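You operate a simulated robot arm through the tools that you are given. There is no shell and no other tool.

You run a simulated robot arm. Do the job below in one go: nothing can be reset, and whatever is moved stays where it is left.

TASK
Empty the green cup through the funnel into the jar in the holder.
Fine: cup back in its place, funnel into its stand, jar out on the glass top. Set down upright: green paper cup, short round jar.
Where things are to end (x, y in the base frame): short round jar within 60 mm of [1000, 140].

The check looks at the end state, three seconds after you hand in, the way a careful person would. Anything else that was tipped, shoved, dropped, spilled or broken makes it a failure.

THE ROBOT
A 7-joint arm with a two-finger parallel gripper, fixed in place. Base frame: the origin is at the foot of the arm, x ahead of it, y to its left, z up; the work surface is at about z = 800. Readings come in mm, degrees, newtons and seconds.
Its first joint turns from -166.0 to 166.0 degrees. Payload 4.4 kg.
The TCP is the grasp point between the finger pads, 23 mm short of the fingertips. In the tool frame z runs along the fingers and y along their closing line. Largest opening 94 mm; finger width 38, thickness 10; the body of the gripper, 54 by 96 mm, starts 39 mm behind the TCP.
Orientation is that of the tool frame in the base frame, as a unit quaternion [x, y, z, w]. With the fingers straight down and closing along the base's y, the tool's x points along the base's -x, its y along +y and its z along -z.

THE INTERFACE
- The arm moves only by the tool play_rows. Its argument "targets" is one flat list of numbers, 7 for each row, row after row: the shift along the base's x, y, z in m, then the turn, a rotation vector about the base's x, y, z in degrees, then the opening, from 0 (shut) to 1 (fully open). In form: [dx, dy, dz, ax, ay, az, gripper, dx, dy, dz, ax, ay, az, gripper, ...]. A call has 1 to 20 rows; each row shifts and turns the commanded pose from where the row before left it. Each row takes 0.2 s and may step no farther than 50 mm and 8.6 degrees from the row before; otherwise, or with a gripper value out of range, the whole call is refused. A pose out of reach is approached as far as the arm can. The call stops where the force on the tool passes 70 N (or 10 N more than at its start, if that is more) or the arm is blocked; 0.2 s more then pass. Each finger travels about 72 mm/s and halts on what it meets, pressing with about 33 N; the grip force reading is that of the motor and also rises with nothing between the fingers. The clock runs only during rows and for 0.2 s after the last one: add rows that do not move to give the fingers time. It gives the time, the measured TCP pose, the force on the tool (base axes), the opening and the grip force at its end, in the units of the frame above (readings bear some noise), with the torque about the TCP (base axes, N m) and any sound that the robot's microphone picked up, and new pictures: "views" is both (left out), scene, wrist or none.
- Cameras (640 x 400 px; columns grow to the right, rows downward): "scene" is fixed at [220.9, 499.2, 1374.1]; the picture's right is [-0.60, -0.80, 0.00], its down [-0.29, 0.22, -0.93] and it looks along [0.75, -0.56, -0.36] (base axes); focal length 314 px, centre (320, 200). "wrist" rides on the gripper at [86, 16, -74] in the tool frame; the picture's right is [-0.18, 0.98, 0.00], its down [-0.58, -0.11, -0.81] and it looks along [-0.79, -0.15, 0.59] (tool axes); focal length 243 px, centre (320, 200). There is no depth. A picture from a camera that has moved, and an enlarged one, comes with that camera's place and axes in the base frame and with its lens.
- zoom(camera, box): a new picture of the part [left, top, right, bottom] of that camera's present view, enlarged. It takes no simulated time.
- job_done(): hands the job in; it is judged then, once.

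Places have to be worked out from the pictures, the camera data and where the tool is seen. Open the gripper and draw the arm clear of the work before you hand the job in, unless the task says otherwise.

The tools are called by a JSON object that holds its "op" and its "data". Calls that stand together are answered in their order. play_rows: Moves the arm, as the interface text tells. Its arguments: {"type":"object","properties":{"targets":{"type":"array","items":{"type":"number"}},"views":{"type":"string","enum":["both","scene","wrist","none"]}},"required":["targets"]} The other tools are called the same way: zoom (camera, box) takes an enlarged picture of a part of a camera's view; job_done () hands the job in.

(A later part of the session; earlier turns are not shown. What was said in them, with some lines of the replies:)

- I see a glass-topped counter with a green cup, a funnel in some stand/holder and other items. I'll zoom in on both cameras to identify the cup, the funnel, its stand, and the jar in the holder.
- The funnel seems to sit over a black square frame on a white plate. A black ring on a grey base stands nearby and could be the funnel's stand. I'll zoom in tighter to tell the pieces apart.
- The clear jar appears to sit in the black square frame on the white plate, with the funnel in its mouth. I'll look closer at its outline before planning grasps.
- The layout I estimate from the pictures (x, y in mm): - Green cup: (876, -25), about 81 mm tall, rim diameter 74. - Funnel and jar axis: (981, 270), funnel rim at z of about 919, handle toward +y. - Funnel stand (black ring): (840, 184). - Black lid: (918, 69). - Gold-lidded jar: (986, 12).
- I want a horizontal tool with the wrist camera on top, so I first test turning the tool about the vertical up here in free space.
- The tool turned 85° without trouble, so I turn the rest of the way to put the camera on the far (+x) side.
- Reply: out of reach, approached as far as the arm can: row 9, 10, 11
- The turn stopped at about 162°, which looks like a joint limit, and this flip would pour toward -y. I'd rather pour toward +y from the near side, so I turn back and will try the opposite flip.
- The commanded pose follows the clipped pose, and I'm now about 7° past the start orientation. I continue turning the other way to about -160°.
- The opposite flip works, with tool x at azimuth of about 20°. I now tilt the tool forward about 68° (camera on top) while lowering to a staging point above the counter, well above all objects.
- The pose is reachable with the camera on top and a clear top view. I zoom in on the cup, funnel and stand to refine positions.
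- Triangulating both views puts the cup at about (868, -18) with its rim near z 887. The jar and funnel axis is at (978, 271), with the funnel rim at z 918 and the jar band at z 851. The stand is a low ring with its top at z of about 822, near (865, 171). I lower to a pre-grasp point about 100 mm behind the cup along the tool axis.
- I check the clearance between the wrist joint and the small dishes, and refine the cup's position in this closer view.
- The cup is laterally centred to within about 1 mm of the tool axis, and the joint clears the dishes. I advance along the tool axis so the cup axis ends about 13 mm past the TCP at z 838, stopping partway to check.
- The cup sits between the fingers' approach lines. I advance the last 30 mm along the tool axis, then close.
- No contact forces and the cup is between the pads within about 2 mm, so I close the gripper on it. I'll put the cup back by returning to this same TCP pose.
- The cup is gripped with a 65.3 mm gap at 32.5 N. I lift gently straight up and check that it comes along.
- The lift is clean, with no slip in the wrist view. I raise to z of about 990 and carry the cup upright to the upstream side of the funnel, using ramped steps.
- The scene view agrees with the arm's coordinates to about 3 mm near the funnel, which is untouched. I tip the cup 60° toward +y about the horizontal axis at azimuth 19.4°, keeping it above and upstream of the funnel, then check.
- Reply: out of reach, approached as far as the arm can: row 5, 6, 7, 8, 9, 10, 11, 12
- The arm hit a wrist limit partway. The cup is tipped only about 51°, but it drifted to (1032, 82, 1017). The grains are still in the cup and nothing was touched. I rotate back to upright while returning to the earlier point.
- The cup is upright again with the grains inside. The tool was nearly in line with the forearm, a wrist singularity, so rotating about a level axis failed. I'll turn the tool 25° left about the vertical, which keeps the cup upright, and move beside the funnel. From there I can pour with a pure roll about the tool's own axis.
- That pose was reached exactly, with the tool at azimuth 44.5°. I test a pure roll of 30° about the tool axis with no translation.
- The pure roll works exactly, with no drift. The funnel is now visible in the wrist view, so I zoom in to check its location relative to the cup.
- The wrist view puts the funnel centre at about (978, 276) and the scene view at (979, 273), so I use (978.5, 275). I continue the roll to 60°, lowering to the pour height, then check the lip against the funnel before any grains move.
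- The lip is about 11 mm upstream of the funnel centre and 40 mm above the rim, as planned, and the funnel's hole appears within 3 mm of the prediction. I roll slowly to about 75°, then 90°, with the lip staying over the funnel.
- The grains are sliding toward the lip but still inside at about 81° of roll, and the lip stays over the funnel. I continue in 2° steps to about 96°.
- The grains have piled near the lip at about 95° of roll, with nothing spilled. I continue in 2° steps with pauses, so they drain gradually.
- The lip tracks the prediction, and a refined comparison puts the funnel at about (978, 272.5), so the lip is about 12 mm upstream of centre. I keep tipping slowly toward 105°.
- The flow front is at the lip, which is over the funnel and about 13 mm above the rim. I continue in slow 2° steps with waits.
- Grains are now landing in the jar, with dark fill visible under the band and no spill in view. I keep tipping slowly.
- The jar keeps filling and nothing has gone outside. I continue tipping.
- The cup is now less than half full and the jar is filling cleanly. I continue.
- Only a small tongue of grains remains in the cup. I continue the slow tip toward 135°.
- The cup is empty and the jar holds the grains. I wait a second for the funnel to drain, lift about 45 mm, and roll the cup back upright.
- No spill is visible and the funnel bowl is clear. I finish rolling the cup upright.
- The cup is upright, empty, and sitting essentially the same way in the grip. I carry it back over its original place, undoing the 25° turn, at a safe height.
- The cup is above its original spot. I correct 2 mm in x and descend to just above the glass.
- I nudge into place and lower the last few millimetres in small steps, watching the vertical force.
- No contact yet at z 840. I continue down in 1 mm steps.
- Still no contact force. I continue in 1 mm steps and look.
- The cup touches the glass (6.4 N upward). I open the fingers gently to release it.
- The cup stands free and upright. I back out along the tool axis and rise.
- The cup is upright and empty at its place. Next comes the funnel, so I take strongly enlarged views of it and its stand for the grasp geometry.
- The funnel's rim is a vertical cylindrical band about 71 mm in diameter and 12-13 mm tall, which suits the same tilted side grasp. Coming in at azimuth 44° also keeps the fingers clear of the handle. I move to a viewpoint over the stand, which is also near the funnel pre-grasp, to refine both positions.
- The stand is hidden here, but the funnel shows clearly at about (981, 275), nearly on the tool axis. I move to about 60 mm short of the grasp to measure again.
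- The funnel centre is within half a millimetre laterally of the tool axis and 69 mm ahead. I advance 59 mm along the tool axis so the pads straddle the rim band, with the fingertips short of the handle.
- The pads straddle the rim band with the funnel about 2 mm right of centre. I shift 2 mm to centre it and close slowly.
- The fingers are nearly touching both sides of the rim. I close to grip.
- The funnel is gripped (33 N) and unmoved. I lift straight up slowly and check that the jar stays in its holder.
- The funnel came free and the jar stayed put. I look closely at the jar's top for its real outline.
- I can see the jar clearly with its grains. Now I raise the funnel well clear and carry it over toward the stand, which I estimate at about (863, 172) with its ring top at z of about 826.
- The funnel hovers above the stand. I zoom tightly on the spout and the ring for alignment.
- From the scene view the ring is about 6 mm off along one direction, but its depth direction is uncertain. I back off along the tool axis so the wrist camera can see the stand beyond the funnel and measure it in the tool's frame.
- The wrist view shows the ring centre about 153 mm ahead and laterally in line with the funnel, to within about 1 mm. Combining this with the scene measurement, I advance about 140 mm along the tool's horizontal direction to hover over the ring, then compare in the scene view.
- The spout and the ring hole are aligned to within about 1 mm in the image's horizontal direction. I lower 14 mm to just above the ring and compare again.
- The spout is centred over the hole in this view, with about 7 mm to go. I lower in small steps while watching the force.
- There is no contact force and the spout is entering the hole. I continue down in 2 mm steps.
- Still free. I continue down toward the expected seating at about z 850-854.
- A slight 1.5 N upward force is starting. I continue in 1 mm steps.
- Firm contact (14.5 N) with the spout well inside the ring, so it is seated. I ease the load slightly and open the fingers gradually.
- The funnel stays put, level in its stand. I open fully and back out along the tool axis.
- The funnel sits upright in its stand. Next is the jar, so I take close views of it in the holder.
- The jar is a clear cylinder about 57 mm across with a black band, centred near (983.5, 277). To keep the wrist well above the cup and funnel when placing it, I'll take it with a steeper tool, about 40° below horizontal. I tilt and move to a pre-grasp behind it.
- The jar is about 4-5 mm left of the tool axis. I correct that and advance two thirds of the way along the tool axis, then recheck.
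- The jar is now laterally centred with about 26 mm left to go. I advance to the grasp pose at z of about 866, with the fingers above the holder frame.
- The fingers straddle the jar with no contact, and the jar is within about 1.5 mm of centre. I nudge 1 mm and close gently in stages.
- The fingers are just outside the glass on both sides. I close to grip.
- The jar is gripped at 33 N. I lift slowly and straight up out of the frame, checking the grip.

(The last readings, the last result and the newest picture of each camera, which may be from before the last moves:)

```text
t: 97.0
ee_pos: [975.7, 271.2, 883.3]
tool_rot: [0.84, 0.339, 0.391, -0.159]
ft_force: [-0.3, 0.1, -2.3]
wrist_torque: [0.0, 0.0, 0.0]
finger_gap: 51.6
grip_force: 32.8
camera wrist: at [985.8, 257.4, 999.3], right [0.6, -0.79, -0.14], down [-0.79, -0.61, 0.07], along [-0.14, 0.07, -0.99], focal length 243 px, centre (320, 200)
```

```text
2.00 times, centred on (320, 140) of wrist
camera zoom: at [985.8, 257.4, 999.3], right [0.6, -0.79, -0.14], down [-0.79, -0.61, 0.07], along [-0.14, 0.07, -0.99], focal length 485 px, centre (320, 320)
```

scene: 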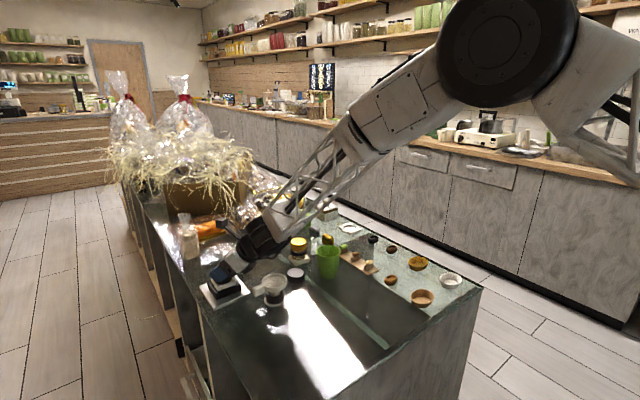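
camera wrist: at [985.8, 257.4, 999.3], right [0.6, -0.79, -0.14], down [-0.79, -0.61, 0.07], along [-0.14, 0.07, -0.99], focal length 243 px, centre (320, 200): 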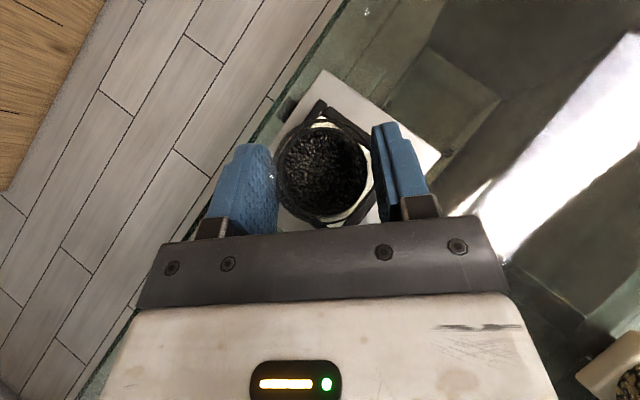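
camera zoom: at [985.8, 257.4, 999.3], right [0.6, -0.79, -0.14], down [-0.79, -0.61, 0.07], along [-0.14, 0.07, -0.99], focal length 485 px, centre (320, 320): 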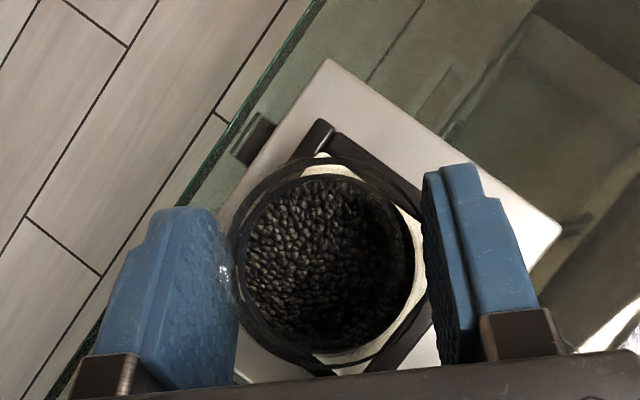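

The jar comes out together with its white square foot, about 2.3 N in weight. I raise it clear of the frame and check again.

{"op": "play_rows", "data": {"targets": [0, 0, 0.006, 0, 0, 0, 0.45, 0, 0, 0.01, 0, 0, 0, 0.45, 0, 0, 0.012, 0, 0, 0, 0.45, 0, 0, 0.012, 0, 0, 0, 0.45, 0, 0, 0.01, 0, 0, 0, 0.45, 0, 0, 0.006, 0, 0, 0, 0.45, 0, 0, 0, 0, 0, 0, 0.45], "views": "both"}}

{"op": "zoom", "data": {"camera": "scene", "box": [190, 225, 270, 300]}}

```text
t: 98.6
ee_pos: [975.9, 271.3, 940.9]
tool_rot: [0.84, 0.339, 0.392, -0.16]
ft_force: [-0.8, -0.5, -1.6]
wrist_torque: [0.02, 0.01, -0.02]
finger_gap: 52.0
grip_force: 32.9
camera wrist: at [986.9, 258.1, 1056.5], right [0.6, -0.79, -0.14], down [-0.79, -0.61, 0.07], along [-0.14, 0.07, -0.99], focal length 243 px, centre (320, 200)
```

scene: 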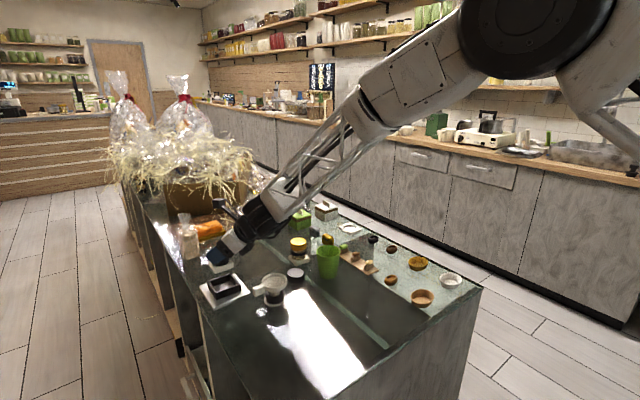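
wrist: 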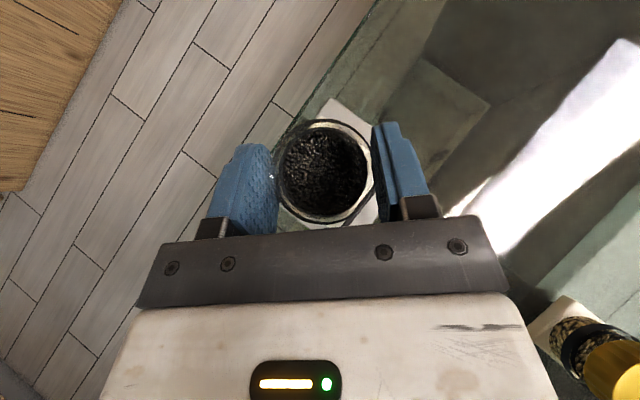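

```text
5.33 times, centred on (230, 262) of scene
camera zoom: at [220.9, 499.2, 1374.1], right [-0.6, -0.8, 0.0], down [-0.29, 0.22, -0.93], along [0.75, -0.56, -0.36], focal length 1673 px, centre (800, -133)
```

zoom: 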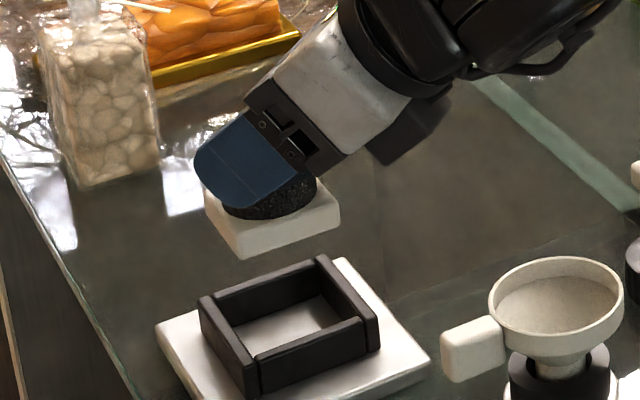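

The jar is fully out and the holder is undisturbed. I carry it across to above (1000, 140).

{"op": "play_rows", "data": {"targets": [0.0011, -0.008, 0, 0, 0, 0, 0.45, 0.0022, -0.016, 0, 0, 0, 0, 0.45, 0.0027, -0.02, 0, 0, 0, 0, 0.45, 0.0033, -0.024, 0, 0, 0, 0, 0.45, 0.0033, -0.024, 0, 0, 0, 0, 0.45, 0.0027, -0.02, 0, 0, 0, 0, 0.45, 0.0022, -0.016, 0, 0, 0, 0, 0.45, 0.0012, -0.0088, 0, 0, 0, 0, 0.45, 0, 0, 0, 0, 0, 0, 0.45], "views": "both"}}

{"op": "zoom", "data": {"camera": "scene", "box": [200, 210, 360, 310]}}

```text
t: 100.6
ee_pos: [993.3, 133.2, 939.5]
tool_rot: [0.84, 0.339, 0.393, -0.159]
ft_force: [-0.2, -0.2, -1.5]
wrist_torque: [0.02, 0.0, 0.0]
finger_gap: 51.7
grip_force: 33.4
camera wrist: at [1003.5, 120.4, 1054.8], right [0.6, -0.79, -0.14], down [-0.79, -0.61, 0.07], along [-0.14, 0.07, -0.99], focal length 243 px, centre (320, 200)
```

scene: 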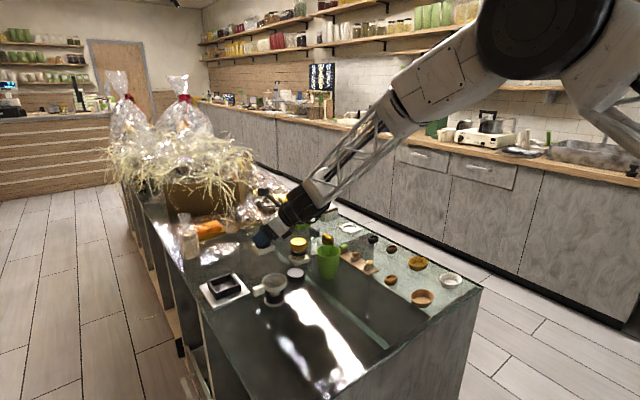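
wrist: 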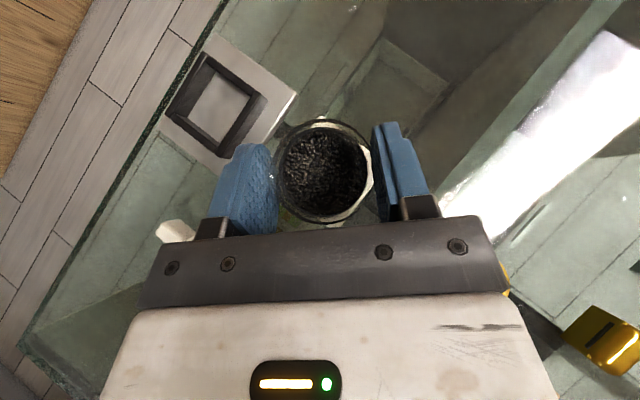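

```text
4.00 times, centred on (280, 260) of scene
camera zoom: at [220.9, 499.2, 1374.1], right [-0.6, -0.8, 0.0], down [-0.29, 0.22, -0.93], along [0.75, -0.56, -0.36], focal length 1255 px, centre (480, -40)
```

zoom: 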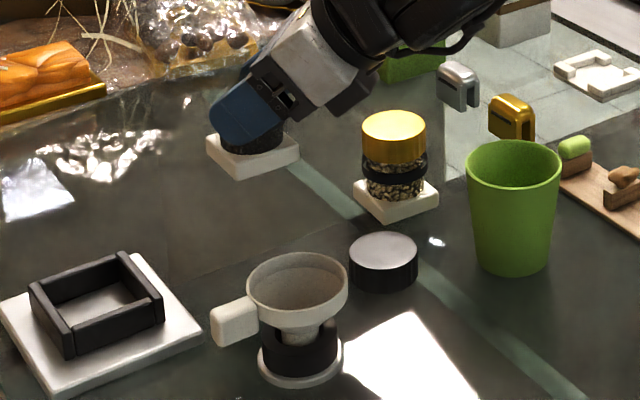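

The jar is above (999, 139) with clear glass beneath. I descend to a few millimetres above the surface.

{"op": "play_rows", "data": {"targets": [0, 0, -0.008, 0, 0, 0, 0.45, 0, 0, -0.015, 0, 0, 0, 0.45, 0, 0, -0.018, 0, 0, 0, 0.45, 0, 0, -0.015, 0, 0, 0, 0.45, 0, 0, -0.01, 0, 0, 0, 0.45, 0, 0, -0.006, 0, 0, 0, 0.45, 0, 0, 0, 0, 0, 0, 0.45], "views": "both"}}

{"op": "zoom", "data": {"camera": "scene", "box": [220, 225, 320, 295]}}

```text
t: 102.2
ee_pos: [993.5, 134.2, 867.8]
tool_rot: [0.84, 0.34, 0.392, -0.159]
ft_force: [-0.3, 0.2, -2.0]
wrist_torque: [-0.03, 0.03, -0.01]
finger_gap: 51.7
grip_force: 32.8
camera wrist: at [1003.7, 120.9, 983.6], right [0.6, -0.79, -0.14], down [-0.79, -0.61, 0.07], along [-0.14, 0.07, -0.99], focal length 243 px, centre (320, 200)
```

scene: 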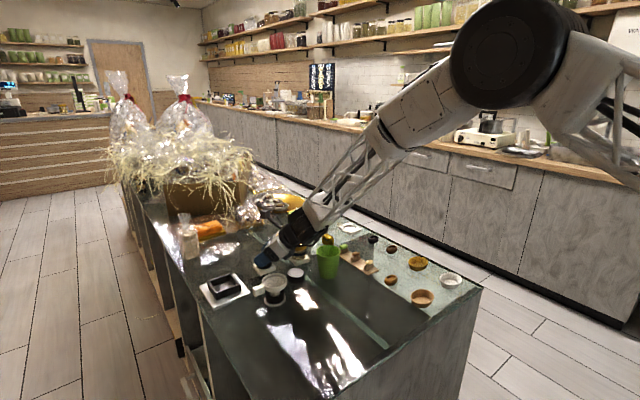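
wrist: 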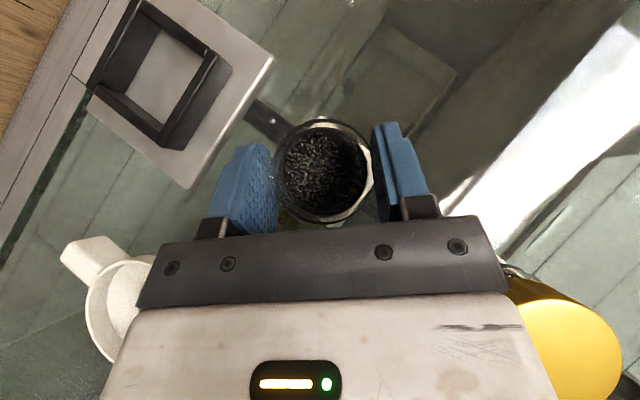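

```text
5.71 times, centred on (270, 260) of scene
camera zoom: at [220.9, 499.2, 1374.1], right [-0.6, -0.8, 0.0], down [-0.29, 0.22, -0.93], along [0.75, -0.56, -0.36], focal length 1792 px, centre (606, -143)
```

zoom: 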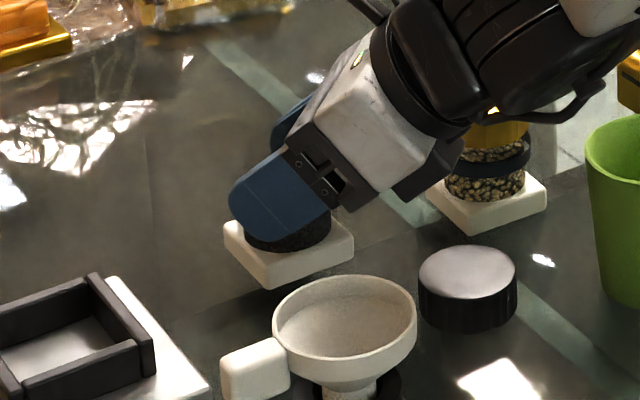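

Everything is clear. I lower in small steps, watching for the weight to transfer.

{"op": "play_rows", "data": {"targets": [0, 0, -0.002, 0, 0, 0, 0.45, 0, 0, -0.002, 0, 0, 0, 0.45, 0, 0, -0.002, 0, 0, 0, 0.45, 0, 0, -0.001, 0, 0, 0, 0.45, 0, 0, 0, 0, 0, 0, 0.45], "views": "none"}}

```text
t: 103.4
ee_pos: [993.9, 135.2, 862.1]
tool_rot: [0.84, 0.339, 0.392, -0.159]
ft_force: [0.4, 0.5, -1.0]
wrist_torque: [0.01, 0.0, 0.02]
finger_gap: 51.8
grip_force: 32.9
```

No clear contact yet. I continue in 1 mm steps.

{"op": "play_rows", "data": {"targets": [0, 0, -0.001, 0, 0, 0, 0.45, 0, 0, -0.001, 0, 0, 0, 0.45, 0, 0, 0, 0, 0, 0, 0.45], "views": "none"}}

{"op": "zoom", "data": {"camera": "scene", "box": [240, 245, 290, 280]}}

```text
t: 104.2
ee_pos: [994.4, 135.8, 860.8]
tool_rot: [0.84, 0.339, 0.392, -0.159]
ft_force: [0.7, -0.3, -2.1]
wrist_torque: [-0.02, 0.02, 0.0]
finger_gap: 51.9
grip_force: 33.2
```

```text
11.43 times, centred on (265, 262) of scene
camera zoom: at [220.9, 499.2, 1374.1], right [-0.6, -0.8, 0.0], down [-0.29, 0.22, -0.93], along [0.75, -0.56, -0.36], focal length 3585 px, centre (949, -514)
```

zoom: 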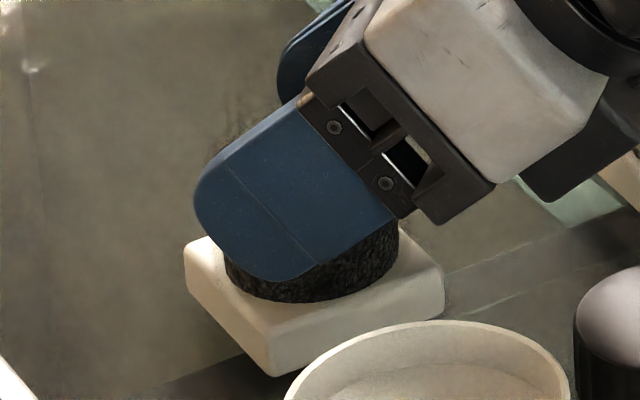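

Still carrying its weight. I continue down 1 mm at a time.

{"op": "play_rows", "data": {"targets": [0, 0, -0.001, 0, 0, 0, 0.45, 0, 0, -0.001, 0, 0, 0, 0.45, 0, 0, 0, 0, 0, 0, 0.45], "views": "none"}}

```text
t: 105.0
ee_pos: [995.5, 133.8, 858.1]
tool_rot: [0.841, 0.339, 0.392, -0.159]
ft_force: [-0.4, 0.3, -1.7]
wrist_torque: [0.01, 0.0, 0.01]
finger_gap: 51.7
grip_force: 32.6
```

Still in the air. I continue in 1 mm steps.

{"op": "play_rows", "data": {"targets": [0, 0, -0.001, 0, 0, 0, 0.45, 0, 0, 0, 0, 0, 0, 0.45], "views": "none"}}

{"op": "play_rows", "data": {"targets": [0, 0, -0.001, 0, 0, 0, 0.45, 0, 0, 0, 0, 0, 0, 0.45], "views": "none"}}

```text
t: 105.6
ee_pos: [994.4, 134.6, 857.1]
tool_rot: [0.84, 0.339, 0.392, -0.159]
ft_force: [0.0, -0.3, -1.9]
wrist_torque: [-0.01, -0.02, 0.01]
finger_gap: 51.6
grip_force: 32.5
```

```text
t: 106.2
ee_pos: [995.7, 135.6, 856.2]
tool_rot: [0.84, 0.339, 0.393, -0.159]
ft_force: [-0.2, 0.8, -2.4]
wrist_torque: [-0.01, -0.01, 0.0]
finger_gap: 51.9
grip_force: 33.2
```

Now z is 856 and the weight is still carried. I keep stepping down gently, one step per reading.

{"op": "play_rows", "data": {"targets": [0, 0, -0.001, 0, 0, 0, 0.45, 0, 0, 0, 0, 0, 0, 0.45], "views": "none"}}

{"op": "zoom", "data": {"camera": "scene", "box": [240, 245, 290, 280]}}

```text
t: 106.8
ee_pos: [994.6, 135.2, 855.1]
tool_rot: [0.84, 0.339, 0.392, -0.159]
ft_force: [0.1, -0.3, -2.3]
wrist_torque: [-0.02, -0.01, 0.04]
finger_gap: 52.0
grip_force: 32.7
```

```text
11.43 times, centred on (265, 262) of scene
camera zoom: at [220.9, 499.2, 1374.1], right [-0.6, -0.8, 0.0], down [-0.29, 0.22, -0.93], along [0.75, -0.56, -0.36], focal length 3585 px, centre (949, -514)
```

zoom: 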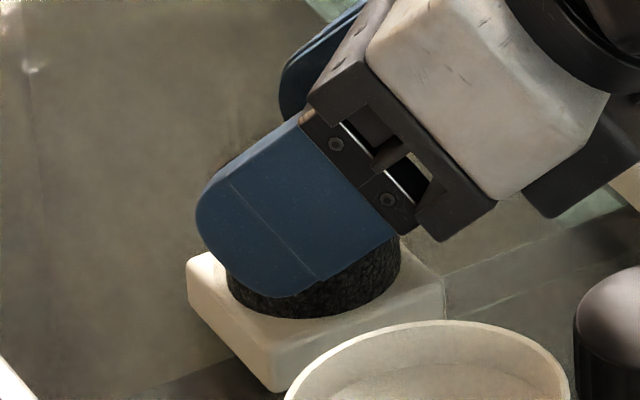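

Continuing down 1 mm at a time.

{"op": "play_rows", "data": {"targets": [0, 0, -0.001, 0, 0, 0, 0.45, 0, 0, 0, 0, 0, 0, 0.45], "views": "none"}}

{"op": "play_rows", "data": {"targets": [0, 0, -0.001, 0, 0, 0, 0.45, 0, 0, 0, 0, 0, 0, 0.45], "views": "none"}}

```text
t: 107.4
ee_pos: [995.5, 134.9, 854.7]
tool_rot: [0.84, 0.339, 0.393, -0.159]
ft_force: [-1.1, -0.9, 2.5]
wrist_torque: [-0.08, 0.07, 0.04]
finger_gap: 52.0
grip_force: 33.0
```

```text
t: 108.0
ee_pos: [994.5, 134.8, 854.1]
tool_rot: [0.84, 0.34, 0.393, -0.159]
ft_force: [-0.8, -4.1, 12.8]
wrist_torque: [-0.26, 0.29, 0.05]
finger_gap: 52.0
grip_force: 32.9
```

The jar's foot touches the glass (12.8 N). I ease back about 0.7 mm so it only just rests, then open slowly.

{"op": "play_rows", "data": {"targets": [0, 0, 0.0008, 0, 0, 0, 0.45, 0, 0, 0, 0, 0, 0, 0.45], "views": "none"}}

{"op": "play_rows", "data": {"targets": [0, 0, 0, 0, 0, 0, 0.56, 0, 0, 0, 0, 0, 0, 0.6, 0, 0, 0, 0, 0, 0, 0.66, 0, 0, 0, 0, 0, 0, 0.66], "views": "both"}}

{"op": "zoom", "data": {"camera": "scene", "box": [235, 235, 295, 285]}}

{"op": "zoom", "data": {"camera": "wrist", "box": [180, 40, 460, 240]}}

```text
t: 108.6
ee_pos: [994.4, 133.4, 853.9]
tool_rot: [0.841, 0.339, 0.392, -0.158]
ft_force: [4.1, -0.6, 9.1]
wrist_torque: [0.02, -0.27, 0.03]
finger_gap: 51.7
grip_force: 32.9
```

```text
t: 109.6
ee_pos: [994.9, 135.0, 853.5]
tool_rot: [0.84, 0.339, 0.393, -0.159]
ft_force: [-0.3, -0.1, 1.0]
wrist_torque: [0.02, 0.0, -0.03]
finger_gap: 62.2
grip_force: 0.0
camera wrist: at [1004.7, 121.3, 969.1], right [0.6, -0.79, -0.14], down [-0.79, -0.61, 0.07], along [-0.14, 0.07, -0.99], focal length 243 px, centre (320, 200)
```

scene: 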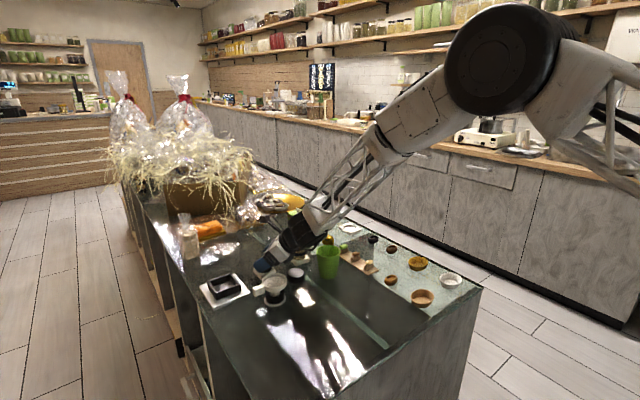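
wrist: 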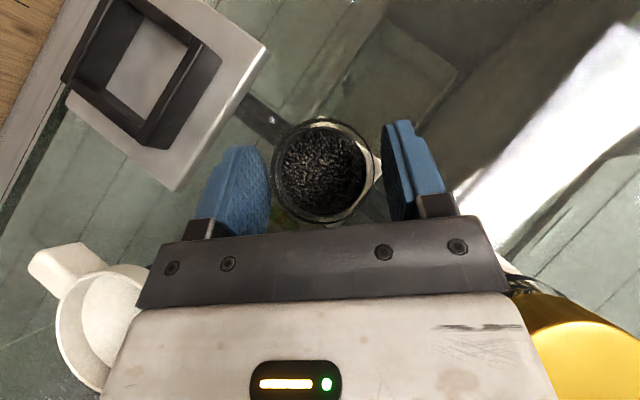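

```text
8.00 times, centred on (265, 260) of scene
camera zoom: at [220.9, 499.2, 1374.1], right [-0.6, -0.8, 0.0], down [-0.29, 0.22, -0.93], along [0.75, -0.56, -0.36], focal length 2510 px, centre (760, -280)
```

zoom: 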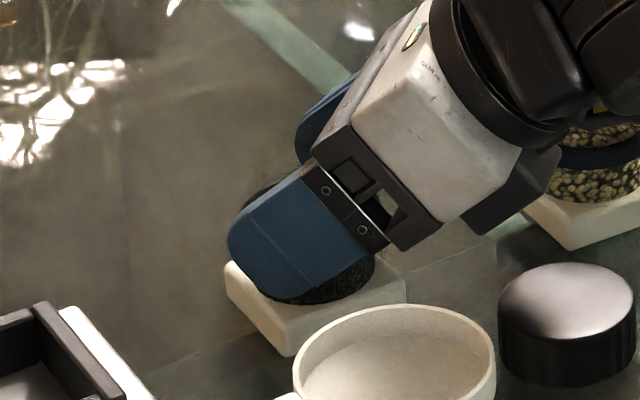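

```text
2.00 times, centred on (320, 140) of wrist
camera zoom: at [1004.7, 121.3, 969.1], right [0.6, -0.79, -0.14], down [-0.79, -0.61, 0.07], along [-0.14, 0.07, -0.99], focal length 485 px, centre (320, 320)
```

zoom: 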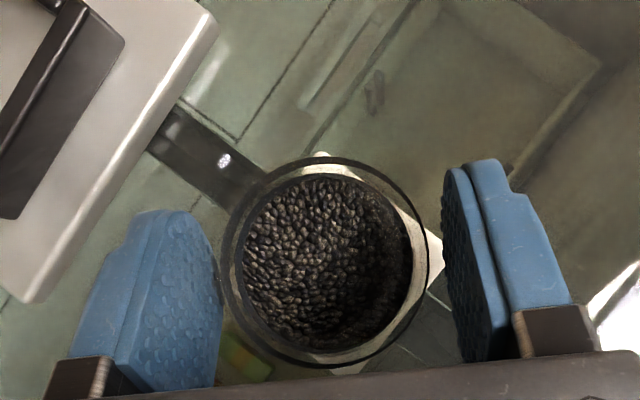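

The jar stands upright on the glass near (1000, 140). I open fully and back out along the tool axis, then rise.

{"op": "play_rows", "data": {"targets": [0, 0, 0, 0, 0, 0, 0.8, 0, 0, 0, 0, 0, 0, 1, 0, 0, 0, 0, 0, 0, 1, -0.0055, -0.0053, 0.0064, 0, 0, 0, 1, -0.011, -0.0107, 0.0128, 0, 0, 0, 1, -0.0138, -0.0133, 0.016, 0, 0, 0, 1, -0.0138, -0.0133, 0.016, 0, 0, 0, 1, -0.0138, -0.0133, 0.016, 0, 0, 0, 1, -0.0138, -0.0133, 0.03, 0, 0, 0, 1, 0, 0, 0.04, 0, 0, 0, 1, 0, 0, 0.04, 0, 0, 0, 1, 0, 0, 0.03, 0, 0, 0, 1], "views": "both"}}

{"op": "zoom", "data": {"camera": "scene", "box": [235, 235, 305, 290]}}

{"op": "zoom", "data": {"camera": "wrist", "box": [180, 0, 460, 200]}}

```text
t: 112.2
ee_pos: [922.0, 67.2, 1058.8]
tool_rot: [0.84, 0.339, 0.392, -0.159]
ft_force: [-0.9, 0.4, 0.0]
wrist_torque: [-0.01, 0.01, -0.04]
finger_gap: 93.9
grip_force: 0.0
camera wrist: at [932.1, 53.3, 1174.2], right [0.6, -0.79, -0.14], down [-0.79, -0.61, 0.07], along [-0.14, 0.07, -0.99], focal length 243 px, centre (320, 200)
```

scene: 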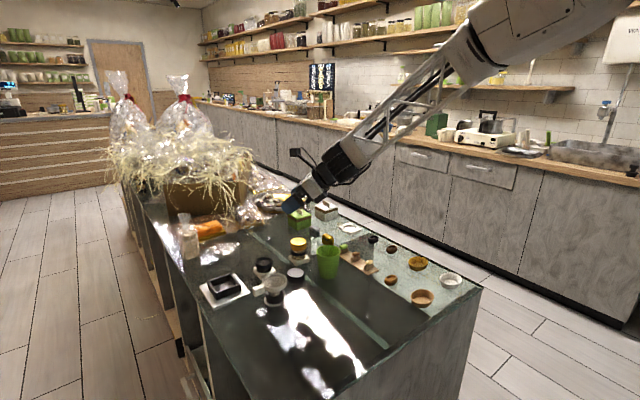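
wrist: 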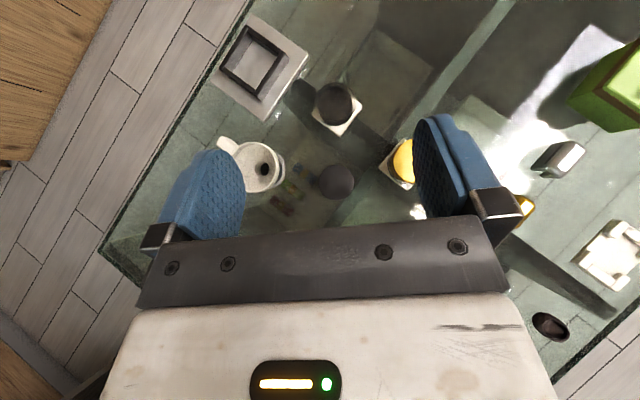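

```text
7.27 times, centred on (270, 262) of scene
camera zoom: at [220.9, 499.2, 1374.1], right [-0.6, -0.8, 0.0], down [-0.29, 0.22, -0.93], along [0.75, -0.56, -0.36], focal length 2281 px, centre (684, -254)
```

zoom: 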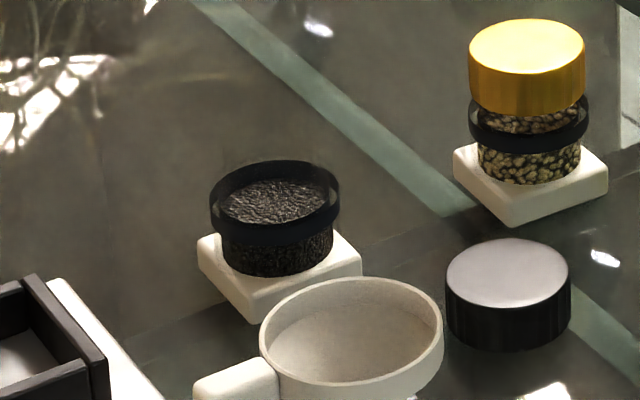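

```text
2.00 times, centred on (320, 100) of wrist
camera zoom: at [932.1, 53.3, 1174.2], right [0.6, -0.79, -0.14], down [-0.79, -0.61, 0.07], along [-0.14, 0.07, -0.99], focal length 485 px, centre (320, 400)
```

zoom: 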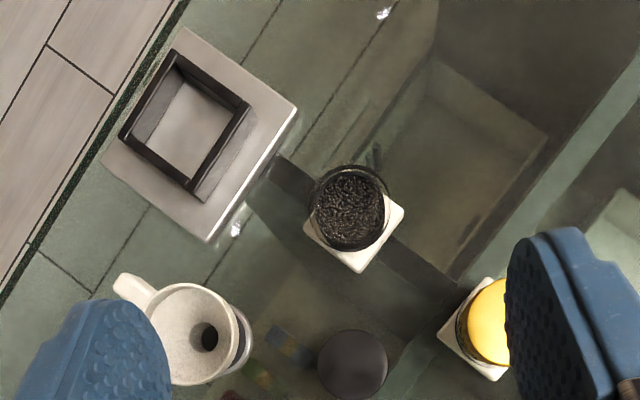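

The jar stands upright at roughly (995, 138). I inspect closely for stray grains, and check the holder, funnel, cup and a small dark spot near the jar.

{"op": "zoom", "data": {"camera": "wrist", "box": [310, 50, 390, 140]}}

{"op": "zoom", "data": {"camera": "wrist", "box": [210, 0, 330, 110]}}

{"op": "zoom", "data": {"camera": "scene", "box": [190, 250, 290, 320]}}

{"op": "zoom", "data": {"camera": "scene", "box": [280, 210, 400, 300]}}

```text
4.44 times, centred on (350, 95) of wrist
camera zoom: at [932.1, 53.3, 1174.2], right [0.6, -0.79, -0.14], down [-0.79, -0.61, 0.07], along [-0.14, 0.07, -0.99], focal length 1078 px, centre (187, 667)
```

zoom: 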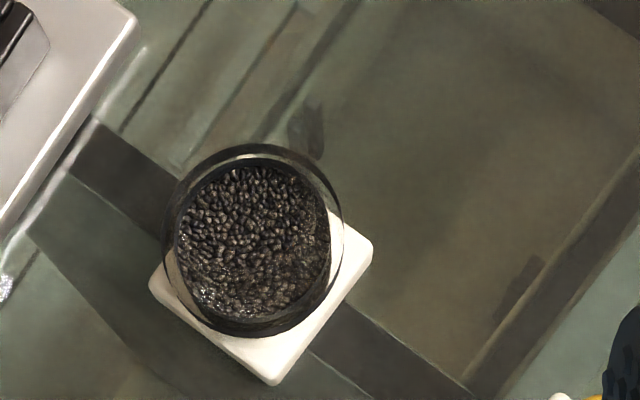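

```text
3.64 times, centred on (270, 55) of wrist
camera zoom: at [932.1, 53.3, 1174.2], right [0.6, -0.79, -0.14], down [-0.79, -0.61, 0.07], along [-0.14, 0.07, -0.99], focal length 882 px, centre (502, 727)
```

zoom: 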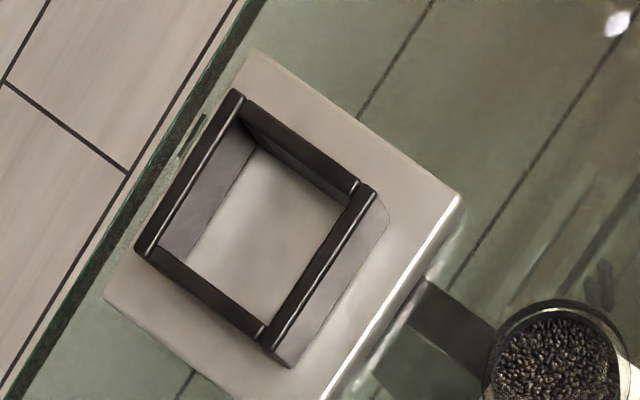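

```text
5.71 times, centred on (240, 285) of scene
camera zoom: at [220.9, 499.2, 1374.1], right [-0.6, -0.8, 0.0], down [-0.29, 0.22, -0.93], along [0.75, -0.56, -0.36], focal length 1792 px, centre (777, -286)
```

zoom: 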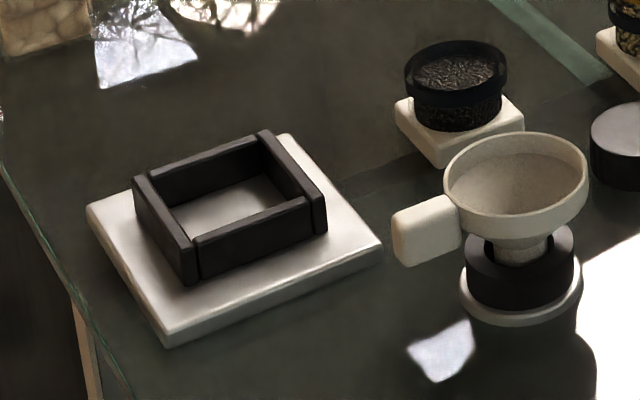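

```text
4.44 times, centred on (340, 255) of scene
camera zoom: at [220.9, 499.2, 1374.1], right [-0.6, -0.8, 0.0], down [-0.29, 0.22, -0.93], along [0.75, -0.56, -0.36], focal length 1394 px, centre (231, -44)
```

zoom: 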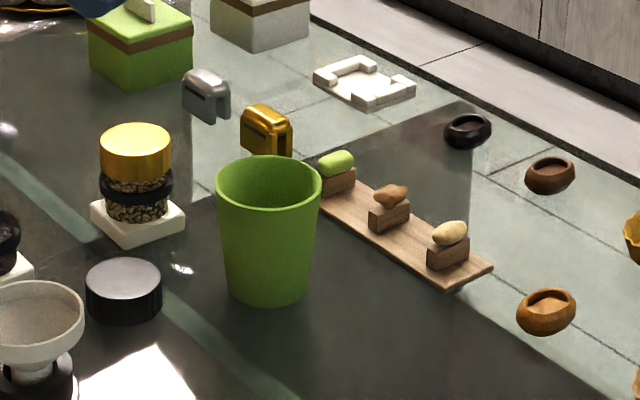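

No stray grains are visible; the dark marks are finger reflections in the glass. The cup, funnel, jar and the rest of the items look right. I draw the arm up and back, clear of the work.

{"op": "play_rows", "data": {"targets": [-0.01, -0.006, 0.02, 0, 0, 0, 1, -0.02, -0.012, 0.03, 0, 0, 0, 1, -0.02, -0.012, 0.03, 0, 0, 0, 1, -0.025, -0.015, 0.03, 0, 0, 0, 1, -0.025, -0.015, 0.03, 0, 0, 0, 1, -0.025, -0.015, 0.03, 0, 0, 0, 1, -0.025, -0.015, 0.02, 0, 0, 0, 1, -0.015, -0.01, 0.01, 0, 0, 0, 1, 0, 0, 0, 0, 0, 0, 1], "views": "both"}}

{"op": "zoom", "data": {"camera": "scene", "box": [180, 210, 380, 320]}}

```text
t: 114.2
ee_pos: [756.9, -34.4, 1262.0]
tool_rot: [0.84, 0.34, 0.392, -0.159]
ft_force: [0.5, -1.3, -0.8]
wrist_torque: [0.01, 0.02, -0.01]
finger_gap: 93.9
grip_force: 0.0
camera wrist: at [766.7, -48.4, 1377.5], right [0.6, -0.79, -0.14], down [-0.79, -0.61, 0.07], along [-0.14, 0.07, -0.99], focal length 243 px, centre (320, 200)
```

scene: 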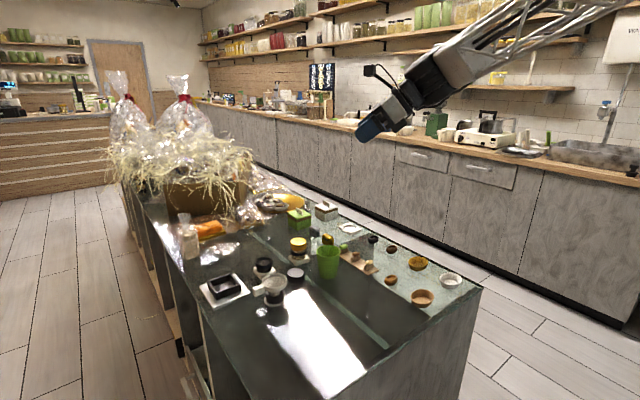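
wrist: 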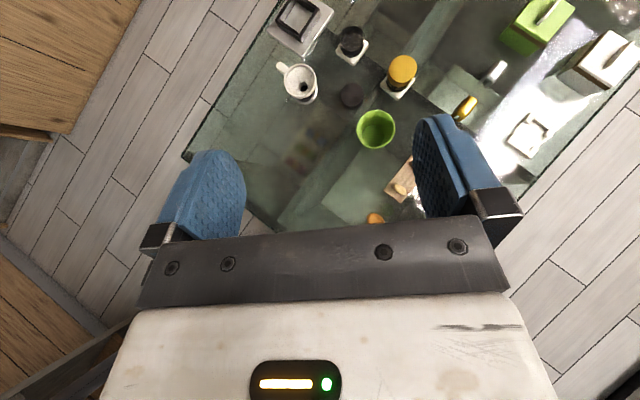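

```text
3.20 times, centred on (280, 265) of scene
camera zoom: at [220.9, 499.2, 1374.1], right [-0.6, -0.8, 0.0], down [-0.29, 0.22, -0.93], along [0.75, -0.56, -0.36], focal length 1004 px, centre (448, -8)
```

zoom: 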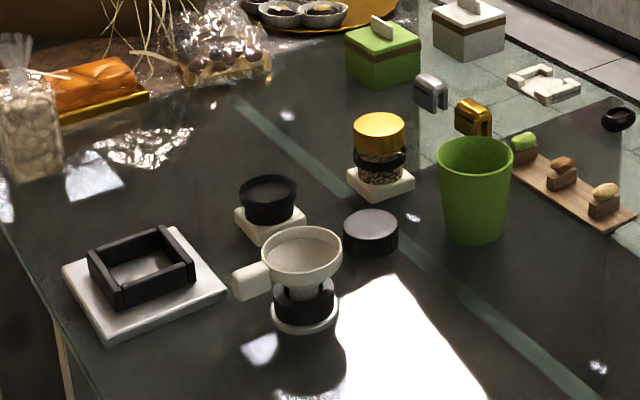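

The views match the goal: the cup is empty, upright and in its place, the funnel is in its stand, and the filled jar is upright on the glass near (1000, 140). Nothing else looks disturbed, and the gripper is open and clear, so I hand in.

{"op": "job_done", "data": {}}

```text
The job is handed in.
```

I emptied the green cup through the funnel into the jar and handed the job in. The last pictures show no spilled grains and nothing else moved.

- **Green cup:** empty and upright, back where it stood at about (868, -17).
- **Funnel:** upright in its ring stand, with the spout well inside the ring.
- **Jar:** out of the holder and upright on the glass at about (1000, 140). A check from the wrist camera put it nearer (992, 135), so either way it is well inside the 60 mm limit. It came out with its white square foot attached.
- **Arm:** gripper open and drawn up and back, clear of the counter.

On the first attempt to tip the cup, the arm reached a wrist limit and drifted off course. The grains stayed in the cup and nothing was touched. I brought the cup back upright and poured from a different arm pose.
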